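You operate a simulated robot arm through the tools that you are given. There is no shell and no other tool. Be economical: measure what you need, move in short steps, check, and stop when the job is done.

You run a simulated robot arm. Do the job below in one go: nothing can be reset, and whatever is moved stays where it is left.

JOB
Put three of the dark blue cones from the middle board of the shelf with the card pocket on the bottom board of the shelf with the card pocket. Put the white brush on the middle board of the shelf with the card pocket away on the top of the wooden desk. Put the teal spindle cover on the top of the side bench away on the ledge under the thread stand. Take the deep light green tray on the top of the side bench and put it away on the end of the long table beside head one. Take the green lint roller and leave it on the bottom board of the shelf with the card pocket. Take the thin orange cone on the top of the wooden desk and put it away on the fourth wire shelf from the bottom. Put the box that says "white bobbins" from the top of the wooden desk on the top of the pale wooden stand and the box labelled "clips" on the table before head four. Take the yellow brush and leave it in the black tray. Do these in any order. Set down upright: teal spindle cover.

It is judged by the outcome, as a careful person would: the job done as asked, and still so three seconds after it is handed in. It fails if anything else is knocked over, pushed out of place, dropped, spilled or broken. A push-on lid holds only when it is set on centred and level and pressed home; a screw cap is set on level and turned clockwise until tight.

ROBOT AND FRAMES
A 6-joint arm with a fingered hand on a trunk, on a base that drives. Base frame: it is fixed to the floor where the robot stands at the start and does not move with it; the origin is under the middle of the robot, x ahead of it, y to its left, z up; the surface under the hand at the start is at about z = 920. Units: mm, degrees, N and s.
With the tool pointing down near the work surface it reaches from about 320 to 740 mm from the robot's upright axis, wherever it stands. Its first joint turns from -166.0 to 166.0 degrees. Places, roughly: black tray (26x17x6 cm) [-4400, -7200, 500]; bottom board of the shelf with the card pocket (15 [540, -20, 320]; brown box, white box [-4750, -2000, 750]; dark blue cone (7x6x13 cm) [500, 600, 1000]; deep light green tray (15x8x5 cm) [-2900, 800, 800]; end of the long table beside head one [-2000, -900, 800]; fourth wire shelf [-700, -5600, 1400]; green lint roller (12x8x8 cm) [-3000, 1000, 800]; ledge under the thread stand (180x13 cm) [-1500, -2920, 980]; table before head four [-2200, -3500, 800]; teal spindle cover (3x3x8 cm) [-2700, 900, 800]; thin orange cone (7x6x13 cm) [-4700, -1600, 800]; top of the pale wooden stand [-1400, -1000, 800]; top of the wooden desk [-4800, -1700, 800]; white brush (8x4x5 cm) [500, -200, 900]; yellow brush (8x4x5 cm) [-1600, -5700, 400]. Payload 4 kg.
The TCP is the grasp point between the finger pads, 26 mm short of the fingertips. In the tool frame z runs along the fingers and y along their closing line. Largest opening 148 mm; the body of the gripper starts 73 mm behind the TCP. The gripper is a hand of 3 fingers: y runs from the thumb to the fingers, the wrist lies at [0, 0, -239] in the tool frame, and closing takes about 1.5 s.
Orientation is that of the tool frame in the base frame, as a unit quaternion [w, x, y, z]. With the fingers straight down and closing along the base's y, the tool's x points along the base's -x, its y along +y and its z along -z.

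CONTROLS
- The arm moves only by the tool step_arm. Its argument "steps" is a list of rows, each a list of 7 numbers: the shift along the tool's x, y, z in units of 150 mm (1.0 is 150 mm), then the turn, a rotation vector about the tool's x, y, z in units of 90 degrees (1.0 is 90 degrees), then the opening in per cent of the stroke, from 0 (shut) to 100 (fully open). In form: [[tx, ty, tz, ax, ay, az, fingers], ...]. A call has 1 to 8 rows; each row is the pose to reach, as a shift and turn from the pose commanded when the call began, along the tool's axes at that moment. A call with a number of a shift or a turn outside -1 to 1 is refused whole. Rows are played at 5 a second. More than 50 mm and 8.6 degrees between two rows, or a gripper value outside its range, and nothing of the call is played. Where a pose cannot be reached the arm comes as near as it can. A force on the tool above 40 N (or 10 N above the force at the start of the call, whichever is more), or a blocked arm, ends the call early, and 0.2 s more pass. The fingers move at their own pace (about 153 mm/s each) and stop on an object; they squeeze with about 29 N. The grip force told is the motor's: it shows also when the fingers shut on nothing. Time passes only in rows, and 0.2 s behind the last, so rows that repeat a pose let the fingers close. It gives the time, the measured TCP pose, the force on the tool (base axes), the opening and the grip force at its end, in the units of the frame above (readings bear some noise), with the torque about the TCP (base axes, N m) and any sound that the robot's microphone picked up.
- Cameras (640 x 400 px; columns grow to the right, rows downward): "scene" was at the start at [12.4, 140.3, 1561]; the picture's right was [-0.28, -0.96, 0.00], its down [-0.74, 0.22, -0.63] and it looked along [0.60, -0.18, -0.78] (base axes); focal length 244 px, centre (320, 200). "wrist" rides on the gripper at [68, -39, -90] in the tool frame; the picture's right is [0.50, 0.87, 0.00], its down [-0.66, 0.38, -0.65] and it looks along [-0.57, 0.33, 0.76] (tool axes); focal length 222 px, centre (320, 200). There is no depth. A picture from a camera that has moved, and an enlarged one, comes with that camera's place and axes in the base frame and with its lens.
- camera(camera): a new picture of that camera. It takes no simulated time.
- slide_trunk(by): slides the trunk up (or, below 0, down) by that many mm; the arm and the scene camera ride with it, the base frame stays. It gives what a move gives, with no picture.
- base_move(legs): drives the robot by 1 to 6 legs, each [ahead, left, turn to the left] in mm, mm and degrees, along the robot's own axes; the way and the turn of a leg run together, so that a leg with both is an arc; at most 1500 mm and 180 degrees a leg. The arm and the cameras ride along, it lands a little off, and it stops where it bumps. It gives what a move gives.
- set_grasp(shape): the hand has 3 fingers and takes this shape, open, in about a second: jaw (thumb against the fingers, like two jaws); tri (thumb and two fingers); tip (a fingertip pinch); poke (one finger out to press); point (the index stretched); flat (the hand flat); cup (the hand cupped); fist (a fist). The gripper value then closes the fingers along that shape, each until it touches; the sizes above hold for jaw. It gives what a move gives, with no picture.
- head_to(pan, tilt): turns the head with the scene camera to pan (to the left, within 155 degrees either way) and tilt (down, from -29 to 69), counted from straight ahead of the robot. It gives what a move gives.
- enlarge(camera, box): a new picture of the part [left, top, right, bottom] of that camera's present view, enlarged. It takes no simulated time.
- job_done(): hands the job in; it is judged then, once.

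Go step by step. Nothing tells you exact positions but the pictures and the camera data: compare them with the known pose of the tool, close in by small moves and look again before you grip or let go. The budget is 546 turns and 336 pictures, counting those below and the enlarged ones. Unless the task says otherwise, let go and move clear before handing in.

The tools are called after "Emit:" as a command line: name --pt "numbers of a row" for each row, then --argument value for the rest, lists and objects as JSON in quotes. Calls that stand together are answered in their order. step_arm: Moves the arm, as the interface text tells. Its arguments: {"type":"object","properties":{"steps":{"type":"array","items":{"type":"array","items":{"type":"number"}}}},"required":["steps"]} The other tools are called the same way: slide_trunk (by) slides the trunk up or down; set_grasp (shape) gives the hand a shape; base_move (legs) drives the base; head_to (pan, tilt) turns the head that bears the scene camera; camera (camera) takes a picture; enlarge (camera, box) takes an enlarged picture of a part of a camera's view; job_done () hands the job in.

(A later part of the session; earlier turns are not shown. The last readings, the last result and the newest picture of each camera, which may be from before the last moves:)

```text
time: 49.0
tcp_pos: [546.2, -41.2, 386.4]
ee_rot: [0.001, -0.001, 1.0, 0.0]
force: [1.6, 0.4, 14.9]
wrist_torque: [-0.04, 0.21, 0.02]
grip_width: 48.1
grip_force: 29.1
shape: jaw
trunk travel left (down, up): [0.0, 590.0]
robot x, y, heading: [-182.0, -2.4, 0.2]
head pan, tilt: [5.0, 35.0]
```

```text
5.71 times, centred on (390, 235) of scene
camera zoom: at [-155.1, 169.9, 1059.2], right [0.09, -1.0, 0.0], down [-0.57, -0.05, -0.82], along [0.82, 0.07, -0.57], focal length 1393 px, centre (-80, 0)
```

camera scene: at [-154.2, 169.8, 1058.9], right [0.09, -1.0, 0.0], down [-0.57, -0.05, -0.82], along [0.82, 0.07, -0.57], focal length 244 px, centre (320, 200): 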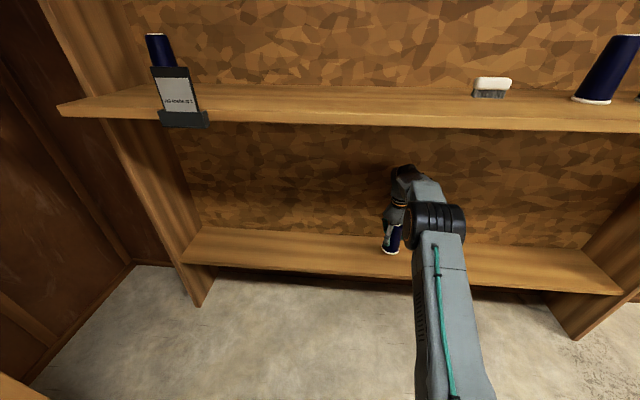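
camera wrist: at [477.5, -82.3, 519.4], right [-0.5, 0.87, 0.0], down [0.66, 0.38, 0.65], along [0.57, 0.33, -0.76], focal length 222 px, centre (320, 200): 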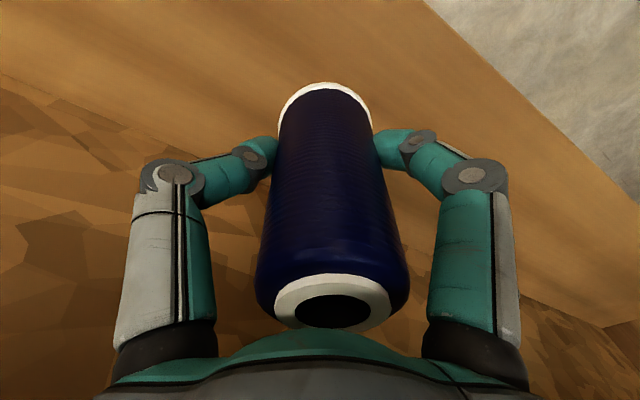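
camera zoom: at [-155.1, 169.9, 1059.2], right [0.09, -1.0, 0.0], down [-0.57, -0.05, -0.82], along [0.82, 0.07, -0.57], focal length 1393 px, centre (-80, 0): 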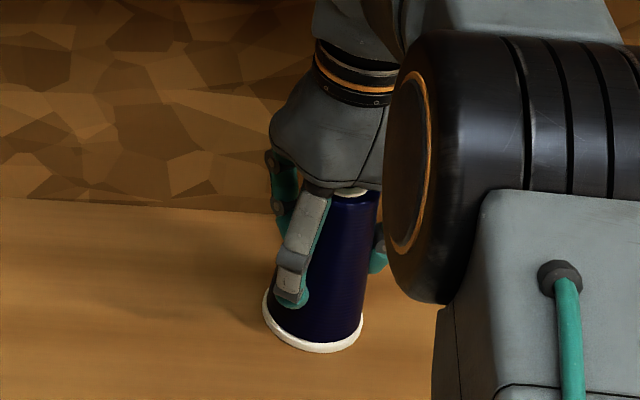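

Contact at TCP z 387 (599 below the pick height). Release, rise, and back out.

Emit:
step_arm --pt "0 0 0 0 0 0 40" --pt "0 0 0 0 0 0 100" --pt "0 0 0 0 0 0 100" --pt "0 0 0 0 0 0 100" --pt "0 0 0 0 0 0 100"

Emit:
step_arm --pt "0 0 -0.2 0 0 0 100" --pt "0 0 -0.4 0 0 0 100" --pt "0 0 -0.62 0 0 0 100"

Emit:
camera --camera "wrist"

Emit:
camera --camera "scene"

```text
time: 50.2
tcp_pos: [545.7, -42.5, 385.5]
ee_rot: [0.0, -0.002, 1.0, 0.0]
force: [0.4, -0.9, 0.4]
wrist_torque: [0.02, 0.02, 0.0]
grip_width: 148.0
grip_force: 0.1
shape: jaw
trunk travel left (down, up): [0.0, 590.0]
robot x, y, heading: [-180.0, 0.6, 0.1]
head pan, tilt: [5.0, 35.0]
```

```text
time: 51.0
tcp_pos: [543.6, -42.6, 478.3]
ee_rot: [0.0, -0.001, 1.0, 0.001]
force: [0.3, -0.6, -0.1]
wrist_torque: [0.04, -0.02, 0.05]
grip_width: 147.8
grip_force: 0.0
shape: jaw
trunk travel left (down, up): [0.0, 590.0]
robot x, y, heading: [-179.5, -0.0, -0.0]
head pan, tilt: [5.0, 35.0]
```

```text
303 pictures are left
camera wrist: at [477.2, -82.5, 568.8], right [-0.5, 0.87, 0.0], down [0.66, 0.38, 0.65], along [0.57, 0.33, -0.76], focal length 222 px, centre (320, 200)
```

wrist: 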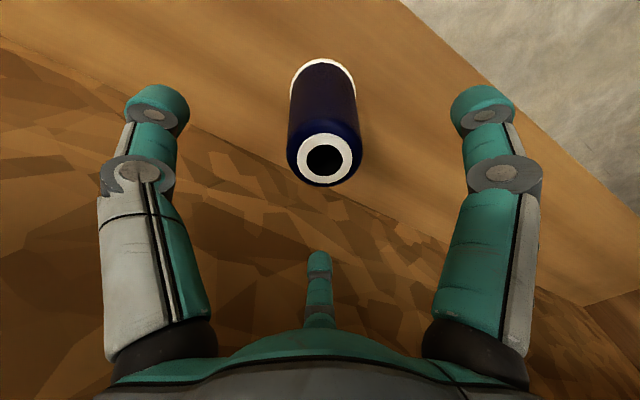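

```text
302 pictures are left
camera scene: at [-154.1, 169.8, 1058.8], right [0.09, -1.0, 0.0], down [-0.57, -0.05, -0.82], along [0.82, 0.07, -0.57], focal length 244 px, centre (320, 200)
```

scene: 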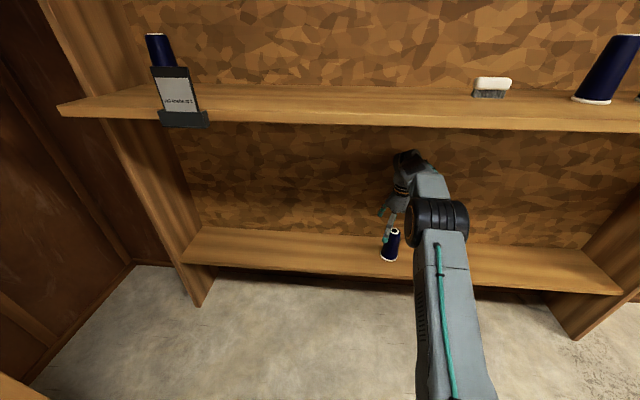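

Cone 1 stands well. I read the card for curiosity about constraints and back out, shift right to cone C.

Emit:
enlarge --camera "scene" --box '[140, 55, 220, 135]'

Emit:
base_move --legs '[[-330, 0, 0], [0, -400, 0]]'

Emit:
slide_trunk --by 400

Emit:
slide_trunk --by 190

Emit:
head_to --pan 5 --tilt 40

Emit:
camera --camera "scene"

```text
5.00 times, centred on (180, 95) of scene
camera zoom: at [-154.1, 169.8, 1058.8], right [0.09, -1.0, 0.0], down [-0.57, -0.05, -0.82], along [0.82, 0.07, -0.57], focal length 1218 px, centre (1020, 725)
```

zoom: 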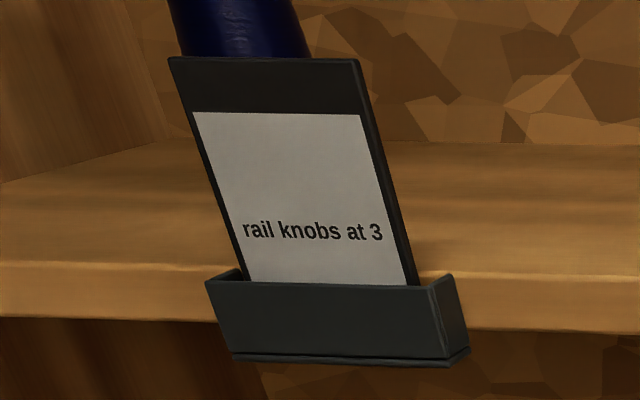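

```text
time: 55.3
tcp_pos: [217.5, -441.4, 478.5]
ee_rot: [0.0, -0.002, 1.0, 0.0]
force: [-0.4, -1.1, 0.8]
wrist_torque: [-0.02, 0.01, 0.02]
grip_width: 148.0
grip_force: 0.1
shape: jaw
trunk travel left (down, up): [0.0, 590.0]
robot x, y, heading: [-509.5, -398.6, 0.3]
head pan, tilt: [5.0, 35.0]
```

```text
time: 59.1
tcp_pos: [217.9, -441.7, 878.7]
ee_rot: [0.0, -0.003, 1.0, 0.0]
force: [-0.4, 0.0, 0.0]
wrist_torque: [-0.02, 0.04, 0.01]
grip_width: 148.0
grip_force: 0.1
shape: jaw
trunk travel left (down, up): [-400.0, 190.0]
robot x, y, heading: [-505.8, -400.4, 0.1]
head pan, tilt: [5.0, 35.0]
```

```text
time: 61.2
tcp_pos: [217.7, -440.2, 1067.7]
ee_rot: [0.0, -0.002, 1.0, 0.0]
force: [0.9, -0.4, 0.1]
wrist_torque: [-0.04, -0.01, -0.02]
grip_width: 148.2
grip_force: 0.1
shape: jaw
trunk travel left (down, up): [-590.0, 0.0]
robot x, y, heading: [-508.1, -400.9, 0.5]
head pan, tilt: [5.0, 35.0]
```

```text
time: 61.9
tcp_pos: [216.9, -441.8, 1067.8]
ee_rot: [-0.001, -0.001, 1.0, 0.0]
force: [0.6, 0.3, 0.1]
wrist_torque: [0.0, -0.03, 0.01]
grip_width: 148.0
grip_force: 0.0
shape: jaw
trunk travel left (down, up): [-590.0, 0.0]
robot x, y, heading: [-505.9, -400.5, 0.4]
head pan, tilt: [5.0, 40.0]
```

```text
300 pictures are left
camera scene: at [-484.6, -231.5, 1641.3], right [0.09, -1.0, 0.0], down [-0.64, -0.06, -0.77], along [0.76, 0.07, -0.64], focal length 244 px, centre (320, 200)
```

scene: 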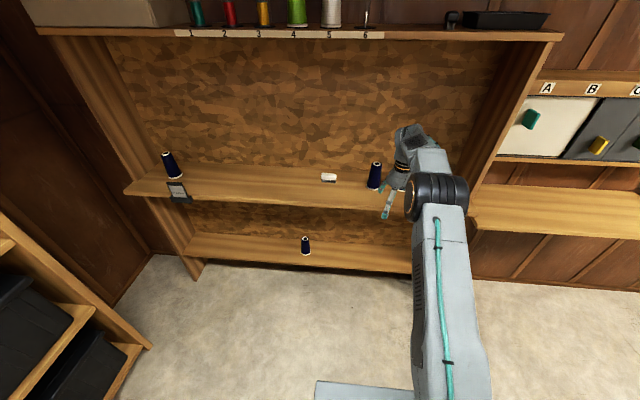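

C is at about (528, -411). The card note is unrelated. I raise/retract the hand and drive over C.

Emit:
step_arm --pt "0.15 0 -0.2 0 0 0 70" --pt "0.35 0 -0.4 0 0 0 70" --pt "0.57 0.2 -0.4 0 0 0 70"

Emit:
base_move --legs '[[385, 0, 0]]'

Emit:
camera --camera "wrist"

```text
time: 62.7
tcp_pos: [132.4, -411.2, 1129.3]
ee_rot: [0.001, -0.002, 1.0, 0.0]
force: [-0.1, 0.0, -0.5]
wrist_torque: [-0.01, 0.01, -0.02]
grip_width: 104.0
grip_force: 0.0
shape: jaw
trunk travel left (down, up): [-590.0, 0.0]
robot x, y, heading: [-507.8, -399.5, 0.2]
head pan, tilt: [5.0, 40.0]
```

```text
time: 65.1
tcp_pos: [515.3, -412.8, 1128.9]
ee_rot: [0.0, -0.001, 1.0, 0.0]
force: [0.5, -0.5, -0.6]
wrist_torque: [-0.01, 0.04, 0.01]
grip_width: 103.9
grip_force: 0.1
shape: jaw
trunk travel left (down, up): [-590.0, 0.0]
robot x, y, heading: [-124.2, -399.1, 0.0]
head pan, tilt: [5.0, 40.0]
```

```text
299 pictures are left
camera wrist: at [447.7, -453.2, 1219.5], right [-0.5, 0.87, 0.0], down [0.65, 0.38, 0.65], along [0.57, 0.33, -0.76], focal length 222 px, centre (320, 200)
```

wrist: 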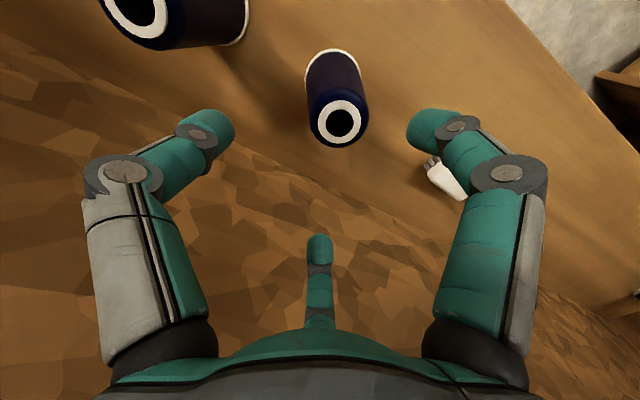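

C axis ≈ (506, -401), D ≈ (508, -553). Descend and grip C.

Emit:
step_arm --pt "0.06 0.075 0.25 0 0 0 70" --pt "0.06 0.075 0.5 0 0 0 70" --pt "0.06 0.075 0.75 0 0 0 70" --pt "0.06 0.075 0.95 0 0 0 70"

Emit:
camera --camera "wrist"

```text
time: 66.1
tcp_pos: [505.2, -400.0, 985.7]
ee_rot: [0.0, -0.001, 1.0, 0.0]
force: [-0.1, -0.7, 0.1]
wrist_torque: [0.02, -0.03, 0.01]
grip_width: 103.7
grip_force: 0.0
shape: jaw
trunk travel left (down, up): [-590.0, 0.0]
robot x, y, heading: [-130.0, -397.1, 0.2]
head pan, tilt: [5.0, 40.0]
```

```text
298 pictures are left
camera wrist: at [437.9, -441.3, 1076.5], right [-0.5, 0.87, 0.0], down [0.65, 0.38, 0.65], along [0.57, 0.33, -0.76], focal length 222 px, centre (320, 200)
```

wrist: 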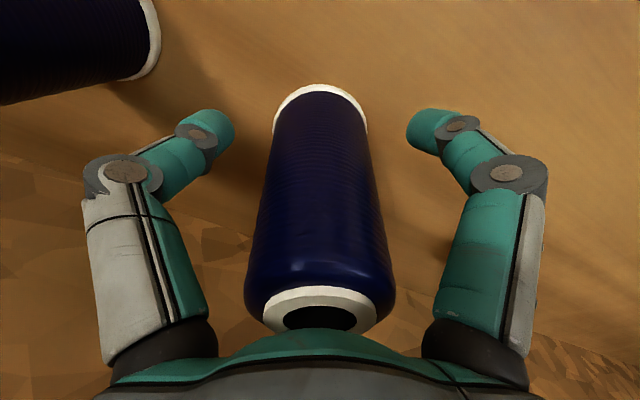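

Emit:
step_arm --pt "0 0 0 0 0 0 0" --pt "0 0 0 0 0 0 0" --pt "0 0 0 0 0 0 0" --pt "0 0 0 0 0 0 0" --pt "0 0 0 0 0 0 0"

Emit:
step_arm --pt "0 0 -0.1 0 0 0 0" --pt "0 0 -0.25 0 0 0 0" --pt "0 0 -0.5 0 0 0 0"

Emit:
base_move --legs '[[-320, 0, 0]]'

Emit:
slide_trunk --by -400

Emit:
slide_trunk --by -190

Emit:
camera --camera "wrist"

```text
time: 67.3
tcp_pos: [505.6, -400.5, 987.1]
ee_rot: [0.0, -0.001, 1.0, -0.001]
force: [-0.9, 0.6, 0.2]
wrist_torque: [0.0, 0.02, -0.04]
grip_width: 49.5
grip_force: 28.7
shape: jaw
trunk travel left (down, up): [-590.0, 0.0]
robot x, y, heading: [-130.1, -401.0, 0.2]
head pan, tilt: [5.0, 40.0]
```

```text
time: 68.1
tcp_pos: [504.8, -399.3, 1060.2]
ee_rot: [0.0, 0.001, 1.0, 0.0]
force: [0.8, -0.7, -1.3]
wrist_torque: [-0.01, 0.02, 0.02]
grip_width: 49.1
grip_force: 28.8
shape: jaw
trunk travel left (down, up): [-590.0, 0.0]
robot x, y, heading: [-128.4, -400.1, -0.0]
head pan, tilt: [5.0, 40.0]
```

```text
time: 70.2
tcp_pos: [183.7, -400.8, 1061.6]
ee_rot: [0.0, -0.001, 1.0, 0.0]
force: [0.3, -0.1, -1.3]
wrist_torque: [0.06, -0.01, 0.05]
grip_width: 49.5
grip_force: 28.6
shape: jaw
trunk travel left (down, up): [-590.0, 0.0]
robot x, y, heading: [-446.5, -397.1, 0.1]
head pan, tilt: [5.0, 40.0]
```

```text
time: 74.1
tcp_pos: [185.3, -401.1, 659.3]
ee_rot: [0.0, -0.001, 1.0, -0.001]
force: [-1.3, -0.9, -1.0]
wrist_torque: [0.0, -0.02, -0.02]
grip_width: 49.1
grip_force: 29.2
shape: jaw
trunk travel left (down, up): [-190.0, 400.0]
robot x, y, heading: [-446.2, -404.5, 0.2]
head pan, tilt: [5.0, 40.0]
```

```text
time: 76.2
tcp_pos: [183.5, -400.8, 471.1]
ee_rot: [0.001, 0.0, 1.0, 0.0]
force: [0.6, 0.1, -0.7]
wrist_torque: [-0.04, 0.01, 0.02]
grip_width: 49.2
grip_force: 29.0
shape: jaw
trunk travel left (down, up): [0.0, 590.0]
robot x, y, heading: [-446.6, -399.5, -0.1]
head pan, tilt: [5.0, 40.0]
```

```text
297 pictures are left
camera wrist: at [116.6, -441.9, 561.7], right [-0.5, 0.87, 0.0], down [0.65, 0.38, 0.65], along [0.57, 0.33, -0.76], focal length 222 px, centre (320, 200)
```

wrist: 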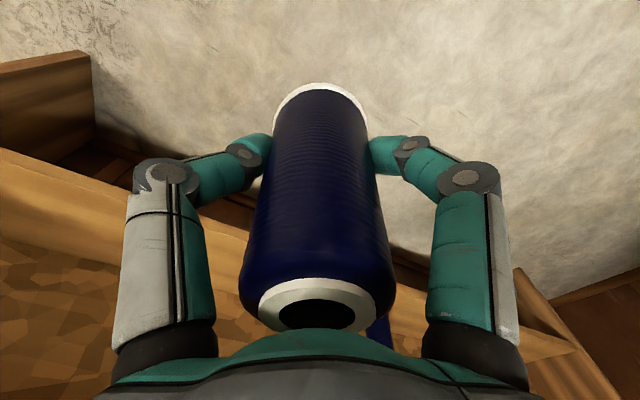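

Emit:
step_arm --pt "-0.2 0 0.1 0 0 0 0" --pt "-0.4 0 0.17 0 0 0 0" --pt "-0.62 0 0.17 0 0 0 0"

Emit:
base_move --legs '[[265, 0, 0]]'

Emit:
camera --camera "scene"

```text
time: 77.0
tcp_pos: [277.3, -401.9, 446.2]
ee_rot: [0.0, -0.001, 1.0, 0.0]
force: [-0.3, -0.5, -0.8]
wrist_torque: [-0.01, 0.01, 0.03]
grip_width: 49.3
grip_force: 29.2
shape: jaw
trunk travel left (down, up): [0.0, 590.0]
robot x, y, heading: [-446.1, -401.7, 0.2]
head pan, tilt: [5.0, 40.0]
```

```text
time: 78.8
tcp_pos: [541.4, -401.1, 444.4]
ee_rot: [0.0, -0.001, 1.0, 0.0]
force: [0.1, 0.6, -1.0]
wrist_torque: [-0.03, -0.01, -0.02]
grip_width: 49.1
grip_force: 29.2
shape: jaw
trunk travel left (down, up): [0.0, 590.0]
robot x, y, heading: [-183.2, -400.1, -0.2]
head pan, tilt: [5.0, 40.0]
```

```text
296 pictures are left
camera scene: at [-158.3, -230.5, 1051.3], right [0.09, -1.0, 0.0], down [-0.64, -0.06, -0.77], along [0.76, 0.07, -0.64], focal length 244 px, centre (320, 200)
```

scene: 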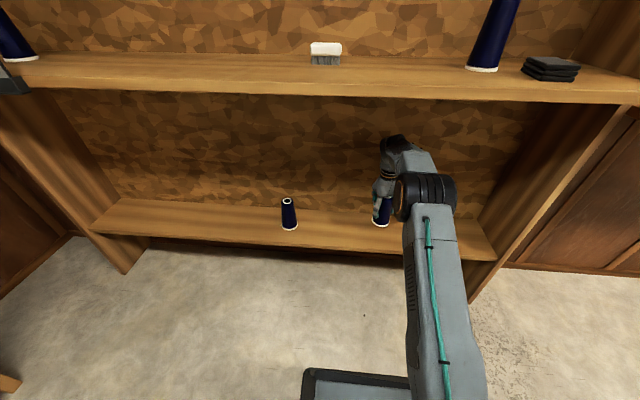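

Emit:
step_arm --pt "0 0 0.15 0 0 0 0" --pt "0 0 0.3 0 0 0 0" --pt "0 0 0.35 0 0 0 0" --pt "0 0 0.37 0 0 0 0"

Emit:
step_arm --pt "0 0 0.01 0 0 0 0" --pt "0 0 0.02 0 0 0 0"

```text
time: 79.8
tcp_pos: [542.3, -401.9, 389.2]
ee_rot: [0.0, -0.001, 1.0, 0.0]
force: [-0.2, -0.6, -1.2]
wrist_torque: [0.02, 0.0, 0.01]
grip_width: 49.1
grip_force: 29.2
shape: jaw
trunk travel left (down, up): [0.0, 590.0]
robot x, y, heading: [-186.1, -398.3, 0.2]
head pan, tilt: [5.0, 40.0]
```

```text
time: 80.4
tcp_pos: [541.1, -401.8, 387.6]
ee_rot: [0.0, -0.001, 1.0, 0.0]
force: [1.9, 0.7, 5.1]
wrist_torque: [-0.13, 0.04, 0.02]
grip_width: 49.4
grip_force: 29.6
shape: jaw
trunk travel left (down, up): [0.0, 590.0]
robot x, y, heading: [-182.6, -400.9, 0.1]
head pan, tilt: [5.0, 40.0]
```

Contact. Release, rise, back out; next cone D at (508, -553).

Emit:
step_arm --pt "0 0 0 0 0 0 40" --pt "0 0 0 0 0 0 90" --pt "0 0 0 0 0 0 90" --pt "0 0 0 0 0 0 90" --pt "0 0 0 0 0 0 90"

Emit:
step_arm --pt "0 0 -0.2 0 0 0 90" --pt "0 0 -0.4 0 0 0 90" --pt "0 0 -0.62 0 0 0 90"

Emit:
camera --camera "wrist"

Emit:
base_move --legs '[[-330, 0, 0], [0, -150, 0]]'

Emit:
slide_trunk --by 400

Emit:
slide_trunk --by 190

Emit:
step_arm --pt "0.15 0 -0.2 0 0 0 70" --pt "0.35 0 -0.4 0 0 0 70" --pt "0.57 0 -0.4 0 0 0 70"

```text
time: 81.6
tcp_pos: [541.2, -400.5, 385.5]
ee_rot: [-0.001, -0.001, 1.0, 0.0]
force: [-0.6, 0.0, 0.2]
wrist_torque: [0.0, 0.01, 0.0]
grip_width: 133.0
grip_force: 0.0
shape: jaw
trunk travel left (down, up): [0.0, 590.0]
robot x, y, heading: [-183.2, -402.5, -0.1]
head pan, tilt: [5.0, 40.0]
```

```text
time: 82.4
tcp_pos: [540.9, -401.9, 479.0]
ee_rot: [0.0, -0.001, 1.0, -0.001]
force: [0.4, 0.2, 0.3]
wrist_torque: [-0.01, -0.02, -0.02]
grip_width: 132.9
grip_force: 0.2
shape: jaw
trunk travel left (down, up): [0.0, 590.0]
robot x, y, heading: [-184.5, -401.6, 0.1]
head pan, tilt: [5.0, 40.0]
```

```text
295 pictures are left
camera wrist: at [473.9, -441.6, 570.3], right [-0.5, 0.87, 0.0], down [0.65, 0.38, 0.65], along [0.57, 0.33, -0.76], focal length 222 px, centre (320, 200)
```

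wrist: 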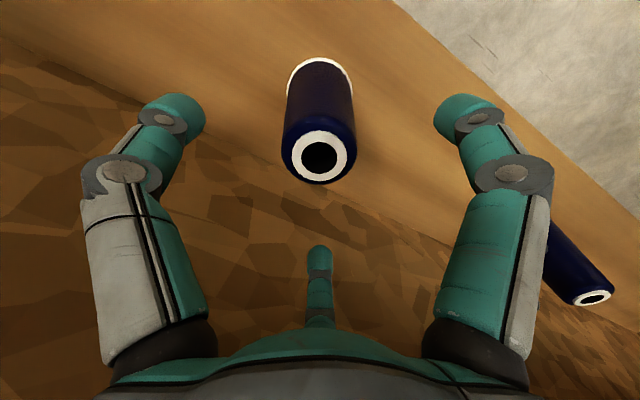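

```text
time: 85.6
tcp_pos: [211.7, -553.1, 479.9]
ee_rot: [0.0, 0.001, 1.0, 0.0]
force: [-0.2, -0.2, 0.1]
wrist_torque: [0.04, 0.0, -0.04]
grip_width: 133.3
grip_force: 0.1
shape: jaw
trunk travel left (down, up): [0.0, 590.0]
robot x, y, heading: [-513.2, -546.4, -0.1]
head pan, tilt: [5.0, 40.0]
```

```text
time: 89.4
tcp_pos: [211.2, -552.8, 880.5]
ee_rot: [0.0, 0.0, 1.0, 0.0]
force: [-0.4, -0.6, 1.2]
wrist_torque: [-0.01, 0.01, 0.01]
grip_width: 132.9
grip_force: 0.2
shape: jaw
trunk travel left (down, up): [-400.0, 190.0]
robot x, y, heading: [-512.0, -546.6, -0.0]
head pan, tilt: [5.0, 40.0]
```

```text
time: 91.5
tcp_pos: [210.6, -553.2, 1069.8]
ee_rot: [0.0, 0.0, 1.0, 0.001]
force: [0.8, -0.9, -0.4]
wrist_torque: [0.01, 0.05, 0.03]
grip_width: 133.0
grip_force: 0.0
shape: jaw
trunk travel left (down, up): [-590.0, 0.0]
robot x, y, heading: [-512.5, -552.1, -0.4]
head pan, tilt: [5.0, 40.0]
```

```text
time: 92.3
tcp_pos: [124.1, -553.0, 1129.3]
ee_rot: [0.0, 0.0, 1.0, -0.001]
force: [0.1, -0.3, 0.3]
wrist_torque: [-0.01, -0.01, 0.01]
grip_width: 104.1
grip_force: 0.0
shape: jaw
trunk travel left (down, up): [-590.0, 0.0]
robot x, y, heading: [-513.0, -548.5, 0.2]
head pan, tilt: [5.0, 40.0]
```

Emit:
base_move --legs '[[384, 0, 0]]'

Emit:
camera --camera "wrist"

Emit:
camera --camera "scene"

```text
time: 94.7
tcp_pos: [509.4, -555.7, 1128.7]
ee_rot: [-0.001, 0.002, 1.0, 0.0]
force: [0.5, 0.7, 0.6]
wrist_torque: [0.03, 0.02, 0.0]
grip_width: 104.1
grip_force: 0.2
shape: jaw
trunk travel left (down, up): [-590.0, 0.0]
robot x, y, heading: [-128.0, -548.4, -0.5]
head pan, tilt: [5.0, 40.0]
```

```text
294 pictures are left
camera wrist: at [441.8, -596.1, 1220.0], right [-0.5, 0.87, 0.0], down [0.66, 0.38, 0.65], along [0.57, 0.32, -0.76], focal length 222 px, centre (320, 200)
```

wrist: 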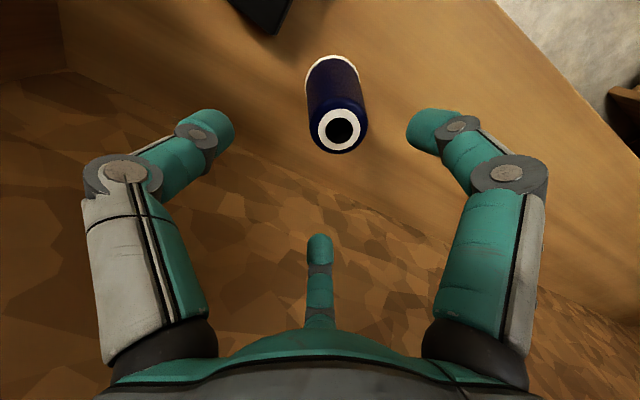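

```text
293 pictures are left
camera scene: at [-102.6, -381.6, 1641.3], right [0.08, -1.0, 0.0], down [-0.64, -0.05, -0.77], along [0.76, 0.06, -0.64], focal length 244 px, centre (320, 200)
```

scene: 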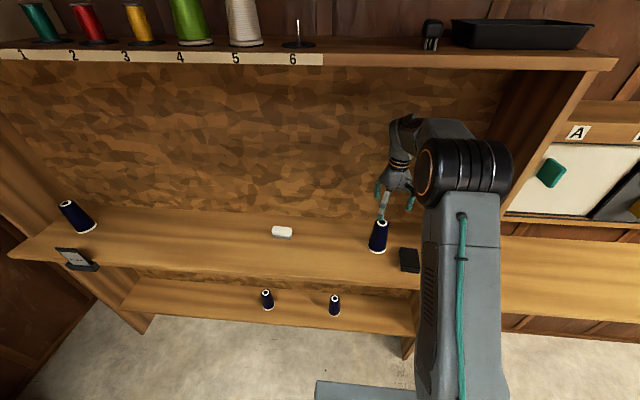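

Emit:
step_arm --pt "0.03 0.1 0.25 0 0 0 70" --pt "0.03 0.1 0.5 0 0 0 70" --pt "0.03 0.1 0.75 0 0 0 70" --pt "0.03 0.1 0.95 0 0 0 70"

Emit:
camera --camera "wrist"

```text
time: 95.7
tcp_pos: [503.5, -540.6, 986.6]
ee_rot: [0.0, 0.003, 1.0, 0.0]
force: [0.1, 0.5, 0.4]
wrist_torque: [0.04, 0.02, 0.01]
grip_width: 103.7
grip_force: 0.1
shape: jaw
trunk travel left (down, up): [-590.0, 0.0]
robot x, y, heading: [-127.2, -549.6, -0.4]
head pan, tilt: [5.0, 40.0]
```

```text
292 pictures are left
camera wrist: at [436.3, -581.0, 1077.8], right [-0.5, 0.87, 0.0], down [0.66, 0.38, 0.65], along [0.57, 0.32, -0.76], focal length 222 px, centre (320, 200)
```

wrist: 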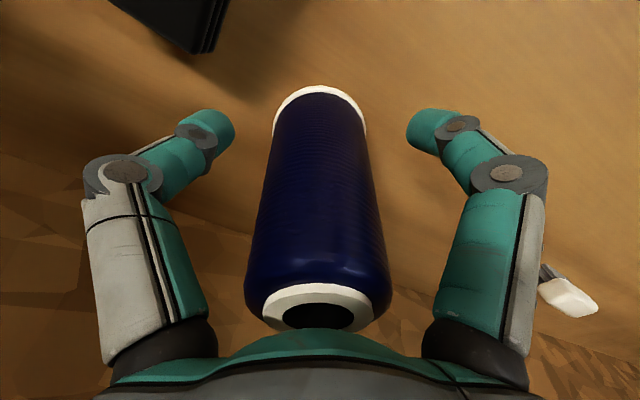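

Emit:
step_arm --pt "0 0 0 0 0 0 0" --pt "0 0 0 0 0 0 0" --pt "0 0 0 0 0 0 0" --pt "0 0 0 0 0 0 0" --pt "0 0 0 0 0 0 0"

Emit:
step_arm --pt "0 0 -0.1 0 0 0 0" --pt "0 0 -0.25 0 0 0 0" --pt "0 0 -0.5 0 0 0 0"

Emit:
base_move --legs '[[-320, 0, 0.4]]'

Emit:
slide_trunk --by -400

Emit:
slide_trunk --by -190

Emit:
step_arm --pt "-0.2 0 0.1 0 0 0 0" --pt "-0.4 0 0.17 0 0 0 0" --pt "-0.62 0 0.17 0 0 0 0"

Emit:
camera --camera "scene"

```text
time: 96.9
tcp_pos: [504.9, -541.3, 988.3]
ee_rot: [0.0, 0.002, 1.0, 0.0]
force: [0.7, -0.2, 0.2]
wrist_torque: [0.01, 0.0, 0.01]
grip_width: 50.6
grip_force: 29.1
shape: jaw
trunk travel left (down, up): [-590.0, 0.0]
robot x, y, heading: [-127.9, -549.7, -0.1]
head pan, tilt: [5.0, 40.0]
```

```text
time: 97.7
tcp_pos: [504.7, -541.5, 1061.7]
ee_rot: [0.0, 0.003, 1.0, 0.0]
force: [-0.2, -0.3, -1.7]
wrist_torque: [0.02, 0.0, 0.0]
grip_width: 50.7
grip_force: 29.5
shape: jaw
trunk travel left (down, up): [-590.0, 0.0]
robot x, y, heading: [-126.8, -551.6, -0.1]
head pan, tilt: [5.0, 40.0]
```

```text
time: 99.9
tcp_pos: [184.3, -537.6, 1060.5]
ee_rot: [0.0, -0.002, 1.0, 0.0]
force: [1.3, -0.6, -1.8]
wrist_torque: [0.02, -0.02, 0.02]
grip_width: 50.7
grip_force: 29.1
shape: jaw
trunk travel left (down, up): [-590.0, 0.0]
robot x, y, heading: [-448.7, -555.4, 0.2]
head pan, tilt: [5.0, 40.0]
```

```text
time: 103.7
tcp_pos: [184.6, -536.9, 662.8]
ee_rot: [0.0, -0.001, 1.0, -0.001]
force: [0.5, -0.6, -1.0]
wrist_torque: [0.04, -0.03, -0.02]
grip_width: 50.6
grip_force: 29.0
shape: jaw
trunk travel left (down, up): [-190.0, 400.0]
robot x, y, heading: [-448.0, -551.1, 0.3]
head pan, tilt: [5.0, 40.0]
```

```text
time: 105.8
tcp_pos: [183.2, -538.0, 471.9]
ee_rot: [0.0, 0.0, 1.0, 0.0]
force: [-0.3, -0.2, -2.3]
wrist_torque: [0.03, -0.02, 0.01]
grip_width: 50.7
grip_force: 29.2
shape: jaw
trunk travel left (down, up): [0.0, 590.0]
robot x, y, heading: [-446.1, -552.7, 0.1]
head pan, tilt: [5.0, 40.0]
```

```text
time: 106.6
tcp_pos: [279.2, -536.5, 446.1]
ee_rot: [0.0, -0.001, 1.0, -0.001]
force: [0.6, -0.2, -1.6]
wrist_torque: [0.01, -0.02, 0.01]
grip_width: 50.6
grip_force: 29.2
shape: jaw
trunk travel left (down, up): [0.0, 590.0]
robot x, y, heading: [-449.8, -550.1, 0.2]
head pan, tilt: [5.0, 40.0]
```

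```text
291 pictures are left
camera scene: at [-424.4, -381.2, 1051.4], right [0.09, -1.0, 0.0], down [-0.64, -0.06, -0.77], along [0.76, 0.07, -0.64], focal length 244 px, centre (320, 200)
```

scene: 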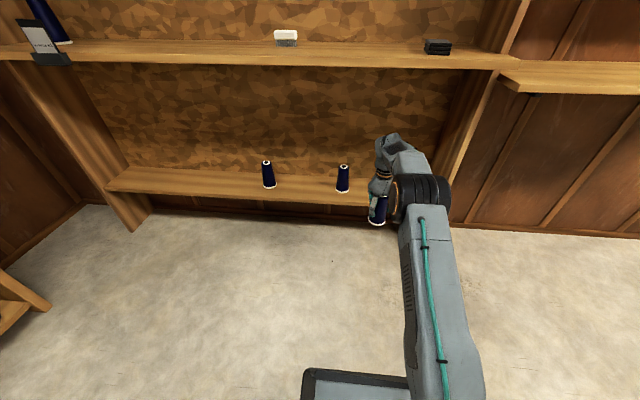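

Emit:
base_move --legs '[[265, 0, 0]]'

Emit:
step_arm --pt "0 0 0.15 0 0 0 0" --pt "0 0 0.3 0 0 0 0" --pt "0 0 0.35 0 0 0 0" --pt "0 0 0.37 0 0 0 0"

Emit:
step_arm --pt "0 0 0.01 0 0 0 0" --pt "0 0 0.02 0 0 0 0"

Emit:
camera --camera "wrist"

```text
time: 108.5
tcp_pos: [544.1, -534.3, 446.8]
ee_rot: [0.0, -0.002, 1.0, -0.001]
force: [-0.5, 0.1, -1.7]
wrist_torque: [0.02, 0.02, -0.01]
grip_width: 50.5
grip_force: 28.7
shape: jaw
trunk travel left (down, up): [0.0, 590.0]
robot x, y, heading: [-184.8, -549.3, 0.6]
head pan, tilt: [5.0, 40.0]
```

```text
time: 109.5
tcp_pos: [546.1, -534.6, 389.8]
ee_rot: [0.0, -0.002, 1.0, 0.0]
force: [0.8, -0.1, -2.1]
wrist_torque: [-0.01, -0.01, 0.02]
grip_width: 50.3
grip_force: 29.2
shape: jaw
trunk travel left (down, up): [0.0, 590.0]
robot x, y, heading: [-182.4, -549.3, -0.0]
head pan, tilt: [5.0, 40.0]
```

```text
time: 110.1
tcp_pos: [546.0, -533.4, 389.3]
ee_rot: [0.001, -0.003, 1.0, 0.001]
force: [1.8, 1.3, 6.0]
wrist_torque: [-0.09, 0.04, 0.04]
grip_width: 50.5
grip_force: 29.0
shape: jaw
trunk travel left (down, up): [0.0, 590.0]
robot x, y, heading: [-183.0, -548.7, 0.5]
head pan, tilt: [5.0, 40.0]
```

```text
290 pictures are left
camera wrist: at [477.3, -574.6, 479.2], right [-0.5, 0.86, 0.0], down [0.65, 0.38, 0.66], along [0.57, 0.33, -0.76], focal length 222 px, centre (320, 200)
```

wrist: 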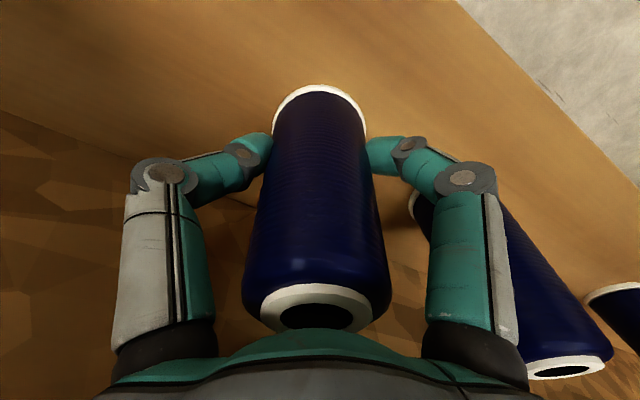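

Contact. I open only part-way (cone C is nearby), rise, back out, and raise the trunk for the white brush.

Emit:
step_arm --pt "0 0 0 0 0 0 45" --pt "0 0 0 0 0 0 60" --pt "0 0 0 0 0 0 60" --pt "0 0 0 0 0 0 60"

Emit:
step_arm --pt "0 0 -0.2 0 0 0 60" --pt "0 0 -0.4 0 0 0 60" --pt "0 0 -0.62 0 0 0 60"

Emit:
base_move --legs '[[-330, 0, 0], [0, 360, 0]]'

Emit:
slide_trunk --by 400

Emit:
slide_trunk --by 190

Emit:
step_arm --pt "0.15 0 -0.2 0 0 0 100" --pt "0.35 0 -0.4 0 0 0 100" --pt "0.57 0 -0.4 0 0 0 100"

Emit:
camera --camera "scene"

```text
time: 111.1
tcp_pos: [545.2, -533.7, 387.4]
ee_rot: [0.0, -0.003, 1.0, 0.0]
force: [0.1, 1.0, -0.5]
wrist_torque: [0.04, 0.01, 0.0]
grip_width: 88.4
grip_force: 0.0
shape: jaw
trunk travel left (down, up): [0.0, 590.0]
robot x, y, heading: [-180.1, -550.3, 0.1]
head pan, tilt: [5.0, 40.0]
```

```text
time: 111.9
tcp_pos: [544.0, -533.9, 480.1]
ee_rot: [0.0, -0.003, 1.0, 0.0]
force: [0.6, 0.8, 0.2]
wrist_torque: [-0.04, 0.0, -0.02]
grip_width: 88.1
grip_force: 0.1
shape: jaw
trunk travel left (down, up): [0.0, 590.0]
robot x, y, heading: [-187.2, -550.7, 0.1]
head pan, tilt: [5.0, 40.0]
```

```text
time: 116.0
tcp_pos: [211.7, -173.3, 480.2]
ee_rot: [0.0, -0.003, 1.0, 0.0]
force: [0.6, -0.8, 0.5]
wrist_torque: [0.01, 0.01, 0.01]
grip_width: 88.2
grip_force: 0.0
shape: jaw
trunk travel left (down, up): [0.0, 590.0]
robot x, y, heading: [-518.7, -192.5, 0.1]
head pan, tilt: [5.0, 40.0]
```

```text
time: 119.8
tcp_pos: [210.6, -173.3, 879.7]
ee_rot: [0.0, -0.002, 1.0, 0.0]
force: [0.2, 0.0, 0.7]
wrist_torque: [0.01, 0.01, 0.01]
grip_width: 88.3
grip_force: 0.2
shape: jaw
trunk travel left (down, up): [-400.0, 190.0]
robot x, y, heading: [-513.3, -189.3, 0.4]
head pan, tilt: [5.0, 40.0]
```

```text
time: 121.9
tcp_pos: [210.5, -173.1, 1070.0]
ee_rot: [0.001, -0.003, 1.0, 0.001]
force: [-0.2, 0.4, -0.3]
wrist_torque: [0.05, -0.01, -0.01]
grip_width: 88.2
grip_force: 0.0
shape: jaw
trunk travel left (down, up): [-590.0, 0.0]
robot x, y, heading: [-511.9, -190.7, 0.0]
head pan, tilt: [5.0, 40.0]
```

```text
time: 122.7
tcp_pos: [126.1, -172.5, 1129.5]
ee_rot: [0.0, -0.002, 1.0, 0.0]
force: [-0.5, 1.2, 0.8]
wrist_torque: [-0.06, -0.01, -0.01]
grip_width: 147.8
grip_force: 0.1
shape: jaw
trunk travel left (down, up): [-590.0, 0.0]
robot x, y, heading: [-515.6, -191.6, 0.2]
head pan, tilt: [5.0, 40.0]
```

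```text
289 pictures are left
camera scene: at [-492.9, -20.2, 1641.3], right [0.09, -1.0, 0.0], down [-0.64, -0.06, -0.77], along [0.76, 0.07, -0.64], focal length 244 px, centre (320, 200)
```

scene: 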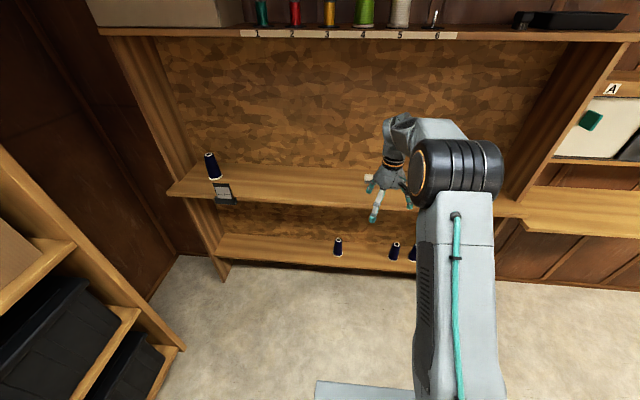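

All three cones stand on the bottom board. Next, the white brush: I drive over it and look.

Emit:
base_move --legs '[[385, 0, 0]]'

Emit:
camera --camera "wrist"

```text
time: 125.1
tcp_pos: [512.8, -170.3, 1128.7]
ee_rot: [0.0, -0.002, 1.0, 0.0]
force: [0.7, -0.3, 0.9]
wrist_torque: [0.01, 0.02, 0.01]
grip_width: 147.8
grip_force: 0.1
shape: jaw
trunk travel left (down, up): [-590.0, 0.0]
robot x, y, heading: [-126.0, -189.7, 0.4]
head pan, tilt: [5.0, 40.0]
```

```text
288 pictures are left
camera wrist: at [444.4, -211.7, 1219.9], right [-0.5, 0.86, 0.0], down [0.65, 0.38, 0.65], along [0.56, 0.33, -0.76], focal length 222 px, centre (320, 200)
```

wrist: 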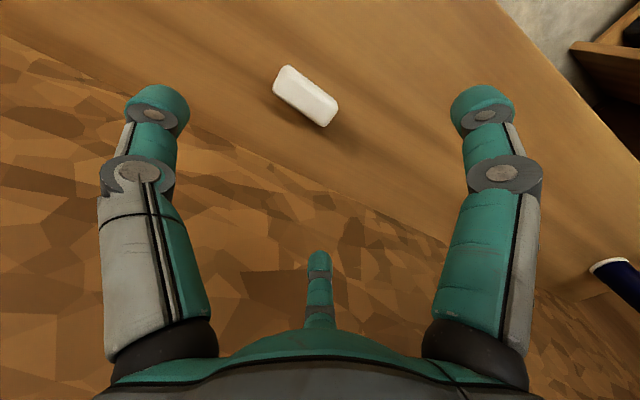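

Brush lies along y, centre ~(520, -185). Rotate the hand 90° so it closes across the narrow side.

Emit:
step_arm --pt "-0.05 -0.1 0 0 0 0.09 100" --pt "-0.05 -0.1 0 0 0 0.18 100" --pt "-0.05 -0.1 0 0 0 0.27 100" --pt "-0.05 -0.1 0 0 0 0.36 100" --pt "-0.05 -0.1 0 0 0 0.45 100" --pt "-0.05 -0.1 0 0 0 0.5 100"

Emit:
step_arm --pt "0 0 0 0 0 0.09 100" --pt "0 0 0 0 0 0.18 100" --pt "0 0 0 0 0 0.27 100" --pt "0 0 0 0 0 0.36 100" --pt "0 0 0 0 0 0.45 100" --pt "0 0 0 0 0 0.5 100"

Emit:
camera --camera "wrist"

```text
time: 126.5
tcp_pos: [519.0, -186.6, 1130.1]
ee_rot: [0.0, 0.382, 0.924, 0.0]
force: [0.5, 0.7, 0.9]
wrist_torque: [-0.02, 0.0, 0.01]
grip_width: 147.9
grip_force: 0.0
shape: jaw
trunk travel left (down, up): [-590.0, 0.0]
robot x, y, heading: [-131.3, -187.1, 0.1]
head pan, tilt: [5.0, 40.0]
```

```text
time: 127.9
tcp_pos: [518.7, -185.3, 1128.9]
ee_rot: [0.0, 0.706, 0.708, 0.0]
force: [0.6, -0.1, -0.4]
wrist_torque: [0.0, -0.01, 0.0]
grip_width: 147.7
grip_force: 0.1
shape: jaw
trunk travel left (down, up): [-590.0, 0.0]
robot x, y, heading: [-127.3, -188.4, 0.4]
head pan, tilt: [5.0, 40.0]
```

```text
287 pictures are left
camera wrist: at [479.7, -120.0, 1220.2], right [0.86, 0.5, 0.0], down [0.38, -0.65, 0.65], along [0.33, -0.57, -0.76], focal length 222 px, centre (320, 200)
```

wrist: 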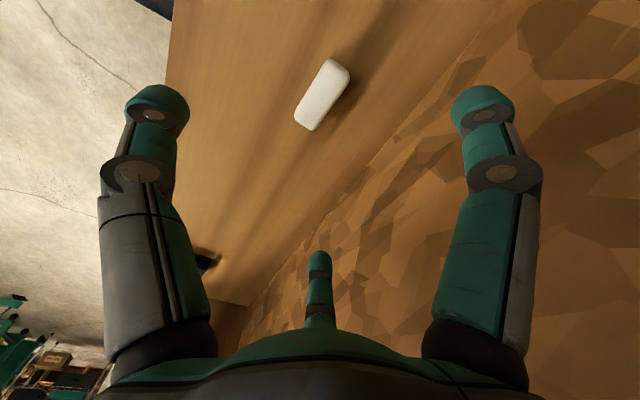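

Emit:
step_arm --pt "0 0 0.3 0 0 0 100" --pt "0 0 0.6 0 0 0 100" --pt "0 0 0.9 0 0 0 100" --pt "0 0 1.0 0 0 0 80"

Emit:
camera --camera "wrist"

```text
time: 128.9
tcp_pos: [519.7, -184.7, 977.7]
ee_rot: [0.001, 0.706, 0.709, 0.0]
force: [0.4, -0.1, -0.6]
wrist_torque: [0.01, -0.03, 0.0]
grip_width: 118.6
grip_force: 0.1
shape: jaw
trunk travel left (down, up): [-590.0, 0.0]
robot x, y, heading: [-135.4, -189.1, 0.3]
head pan, tilt: [5.0, 40.0]
```

```text
286 pictures are left
camera wrist: at [479.6, -118.9, 1069.2], right [0.86, 0.5, 0.0], down [0.38, -0.65, 0.65], along [0.33, -0.57, -0.76], focal length 222 px, centre (320, 200)
```

wrist: 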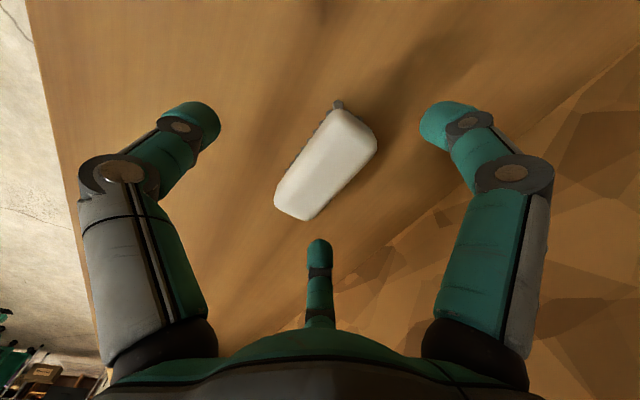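

Emit:
step_arm --pt "0 0.02 0.15 0 0 0 80" --pt "0 0.02 0.31 0 0 0 80"

Emit:
step_arm --pt "0 0 0 0 0 0 0" --pt "0 0 0 0 0 0 0" --pt "0 0 0 0 0 0 0" --pt "0 0 0 0 0 0 0" --pt "0 0 0 0 0 0 0"

Emit:
camera --camera "wrist"

```text
time: 129.5
tcp_pos: [527.3, -186.4, 945.4]
ee_rot: [0.006, 0.706, 0.708, 0.007]
force: [-2.9, 1.0, 18.4]
wrist_torque: [-0.02, 0.54, -0.03]
grip_width: 117.5
grip_force: 0.0
shape: jaw
trunk travel left (down, up): [-590.0, 0.0]
robot x, y, heading: [-130.8, -191.9, 0.2]
head pan, tilt: [5.0, 40.0]
stopped in row 2: the force on the tool passed its limit at 54 N (the readings are from after the stop); the commanded pose is now the measured one
```

```text
time: 130.7
tcp_pos: [524.2, -186.5, 945.3]
ee_rot: [0.005, 0.706, 0.708, 0.005]
force: [-10.4, -1.0, 30.9]
wrist_torque: [-0.03, 1.13, -0.01]
grip_width: 38.1
grip_force: 29.1
shape: jaw
trunk travel left (down, up): [-590.0, 0.0]
robot x, y, heading: [-129.0, -186.4, 0.3]
head pan, tilt: [5.0, 40.0]
```

```text
285 pictures are left
camera wrist: at [483.0, -120.0, 1035.1], right [0.86, 0.5, 0.01], down [0.37, -0.65, 0.66], along [0.34, -0.56, -0.75], focal length 222 px, centre (320, 200)
```

wrist: 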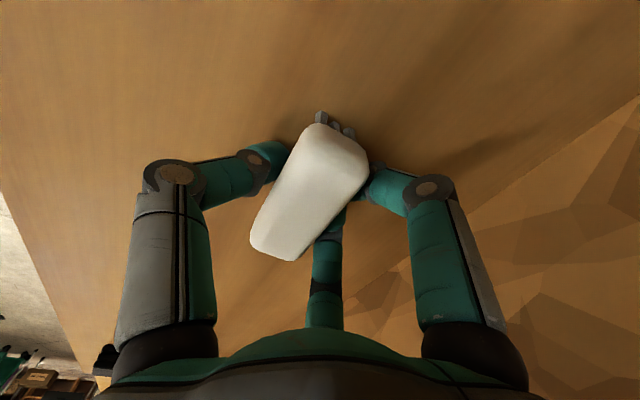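

The tips touched the board (so it is at ~918), but the brush is gripped (38 mm). I lift.

Emit:
step_arm --pt "0 0 -0.05 0 0 0 0" --pt "0 0 -0.15 0 0 0 0" --pt "0 0 -0.4 0 0 0 0" --pt "0 0 -0.7 0 0 0 0"

Emit:
camera --camera "wrist"

```text
time: 131.7
tcp_pos: [523.8, -184.2, 1049.7]
ee_rot: [0.005, 0.706, 0.708, 0.004]
force: [-0.4, 0.5, 0.2]
wrist_torque: [0.0, 0.01, -0.01]
grip_width: 34.1
grip_force: 29.0
shape: jaw
trunk travel left (down, up): [-590.0, 0.0]
robot x, y, heading: [-129.6, -187.5, 0.2]
head pan, tilt: [5.0, 40.0]
```

```text
284 pictures are left
camera wrist: at [483.5, -119.3, 1139.5], right [0.86, 0.5, 0.01], down [0.37, -0.65, 0.66], along [0.34, -0.56, -0.75], focal length 222 px, centre (320, 200)
```

wrist: 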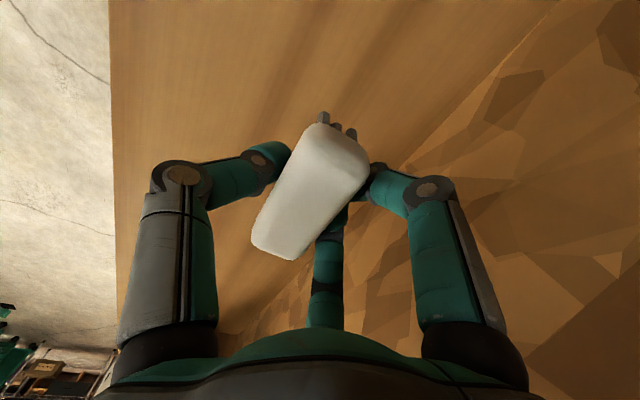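

Brush is held firmly. I back off, turn round and line up for the aisle, then look.

Emit:
base_move --legs '[[-420, 0, 0], [0, 0, 180], [0, -320, 0]]'

Emit:
head_to --pan 0 --tilt 20

Emit:
camera --camera "scene"

Emit:
head_to --pan 40 --tilt 20

Emit:
camera --camera "scene"

```text
time: 143.4
tcp_pos: [-1207.7, 119.3, 1048.9]
ee_rot: [0.004, 0.713, -0.701, -0.004]
force: [0.1, 0.6, 0.2]
wrist_torque: [0.01, 0.01, 0.02]
grip_width: 33.5
grip_force: 28.7
shape: jaw
trunk travel left (down, up): [-590.0, 0.0]
robot x, y, heading: [-549.1, 126.7, -179.0]
head pan, tilt: [5.0, 40.0]
```

```text
time: 144.2
tcp_pos: [-1208.8, 120.3, 1049.4]
ee_rot: [0.004, 0.713, -0.701, -0.004]
force: [0.6, -0.8, -1.5]
wrist_torque: [0.01, 0.04, -0.01]
grip_width: 33.8
grip_force: 29.0
shape: jaw
trunk travel left (down, up): [-590.0, 0.0]
robot x, y, heading: [-555.4, 127.6, -179.1]
head pan, tilt: [0.0, 20.0]
```

```text
283 pictures are left
camera scene: at [-585.0, -31.1, 1672.6], right [-0.02, 1.0, 0.0], down [0.34, 0.01, -0.94], along [-0.94, -0.02, -0.34], focal length 244 px, centre (320, 200)
```

scene: 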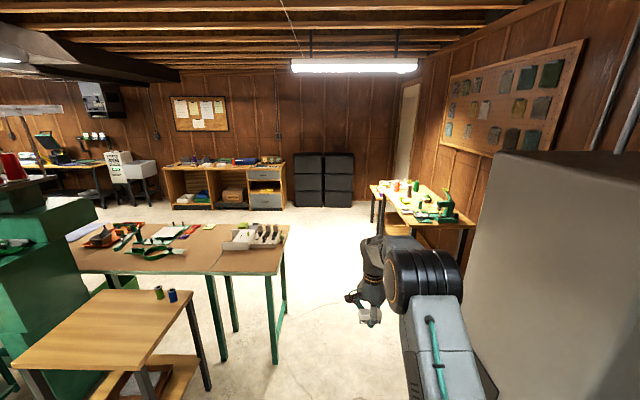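

```text
time: 145.3
tcp_pos: [-1209.5, 119.2, 1049.3]
ee_rot: [0.005, 0.712, -0.702, -0.005]
force: [-0.5, -0.3, -0.8]
wrist_torque: [0.01, 0.03, -0.02]
grip_width: 33.6
grip_force: 29.1
shape: jaw
trunk travel left (down, up): [-590.0, 0.0]
robot x, y, heading: [-553.4, 127.2, -178.9]
head pan, tilt: [40.0, 20.0]
```

```text
282 pictures are left
camera scene: at [-562.3, -90.5, 1672.7], right [-0.65, 0.76, 0.0], down [0.26, 0.22, -0.94], along [-0.71, -0.62, -0.34], focal length 244 px, centre (320, 200)
```

scene: 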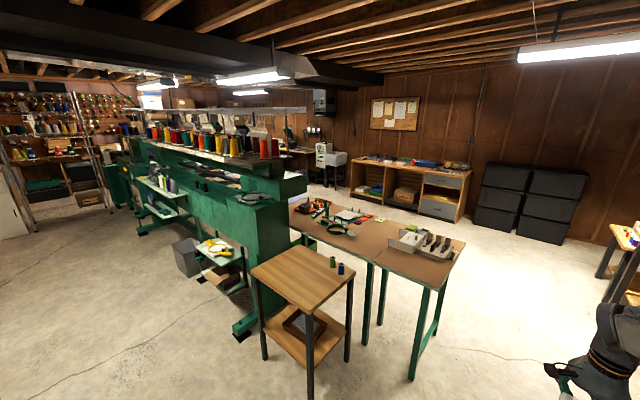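

Clear aisle. I drive down it toward the desk.

Emit:
base_move --legs '[[1300, 0, -1], [1400, 0, 0], [0, 1000, 0], [0, 800, 0]]'

Emit:
head_to --pan 0 --tilt 25

Emit:
camera --camera "scene"

Emit:
head_to --pan 80 --tilt 20

Emit:
camera --camera "scene"

```text
time: 167.1
tcp_pos: [-3888.3, -1678.1, 1050.0]
ee_rot: [0.005, 0.712, -0.703, -0.005]
force: [0.2, 0.2, -1.5]
wrist_torque: [0.0, 0.01, 0.02]
grip_width: 33.6
grip_force: 29.0
shape: jaw
trunk travel left (down, up): [-590.0, 0.0]
robot x, y, heading: [-3232.9, -1670.8, -179.4]
head pan, tilt: [40.0, 20.0]
```

```text
time: 168.1
tcp_pos: [-3889.8, -1676.5, 1047.8]
ee_rot: [0.004, 0.712, -0.702, -0.004]
force: [-0.7, -0.7, -0.2]
wrist_torque: [-0.02, -0.02, 0.0]
grip_width: 33.5
grip_force: 29.0
shape: jaw
trunk travel left (down, up): [-590.0, 0.0]
robot x, y, heading: [-3235.0, -1671.3, -179.2]
head pan, tilt: [0.0, 25.0]
```

```text
281 pictures are left
camera scene: at [-3265.3, -1830.6, 1664.6], right [-0.01, 1.0, 0.0], down [0.42, 0.01, -0.91], along [-0.91, -0.01, -0.42], focal length 244 px, centre (320, 200)
```

scene: 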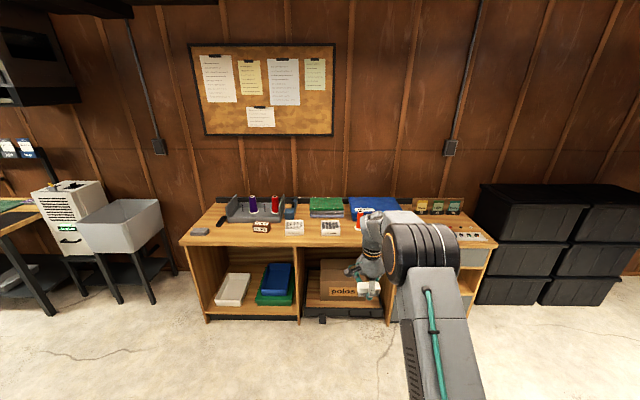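

```text
time: 169.7
tcp_pos: [-3888.7, -1676.4, 1049.7]
ee_rot: [0.005, 0.712, -0.703, -0.004]
force: [0.3, 0.5, -0.9]
wrist_torque: [0.01, -0.01, 0.0]
grip_width: 33.6
grip_force: 29.5
shape: jaw
trunk travel left (down, up): [-590.0, 0.0]
robot x, y, heading: [-3234.1, -1671.1, -179.4]
head pan, tilt: [80.0, 20.0]
```

```text
280 pictures are left
camera scene: at [-3188.3, -1921.3, 1672.7], right [-0.99, 0.16, 0.0], down [0.06, 0.34, -0.94], along [-0.15, -0.93, -0.34], focal length 244 px, centre (320, 200)
```

scene: 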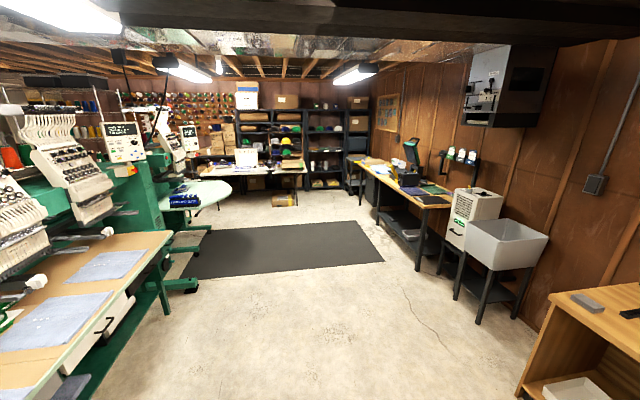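

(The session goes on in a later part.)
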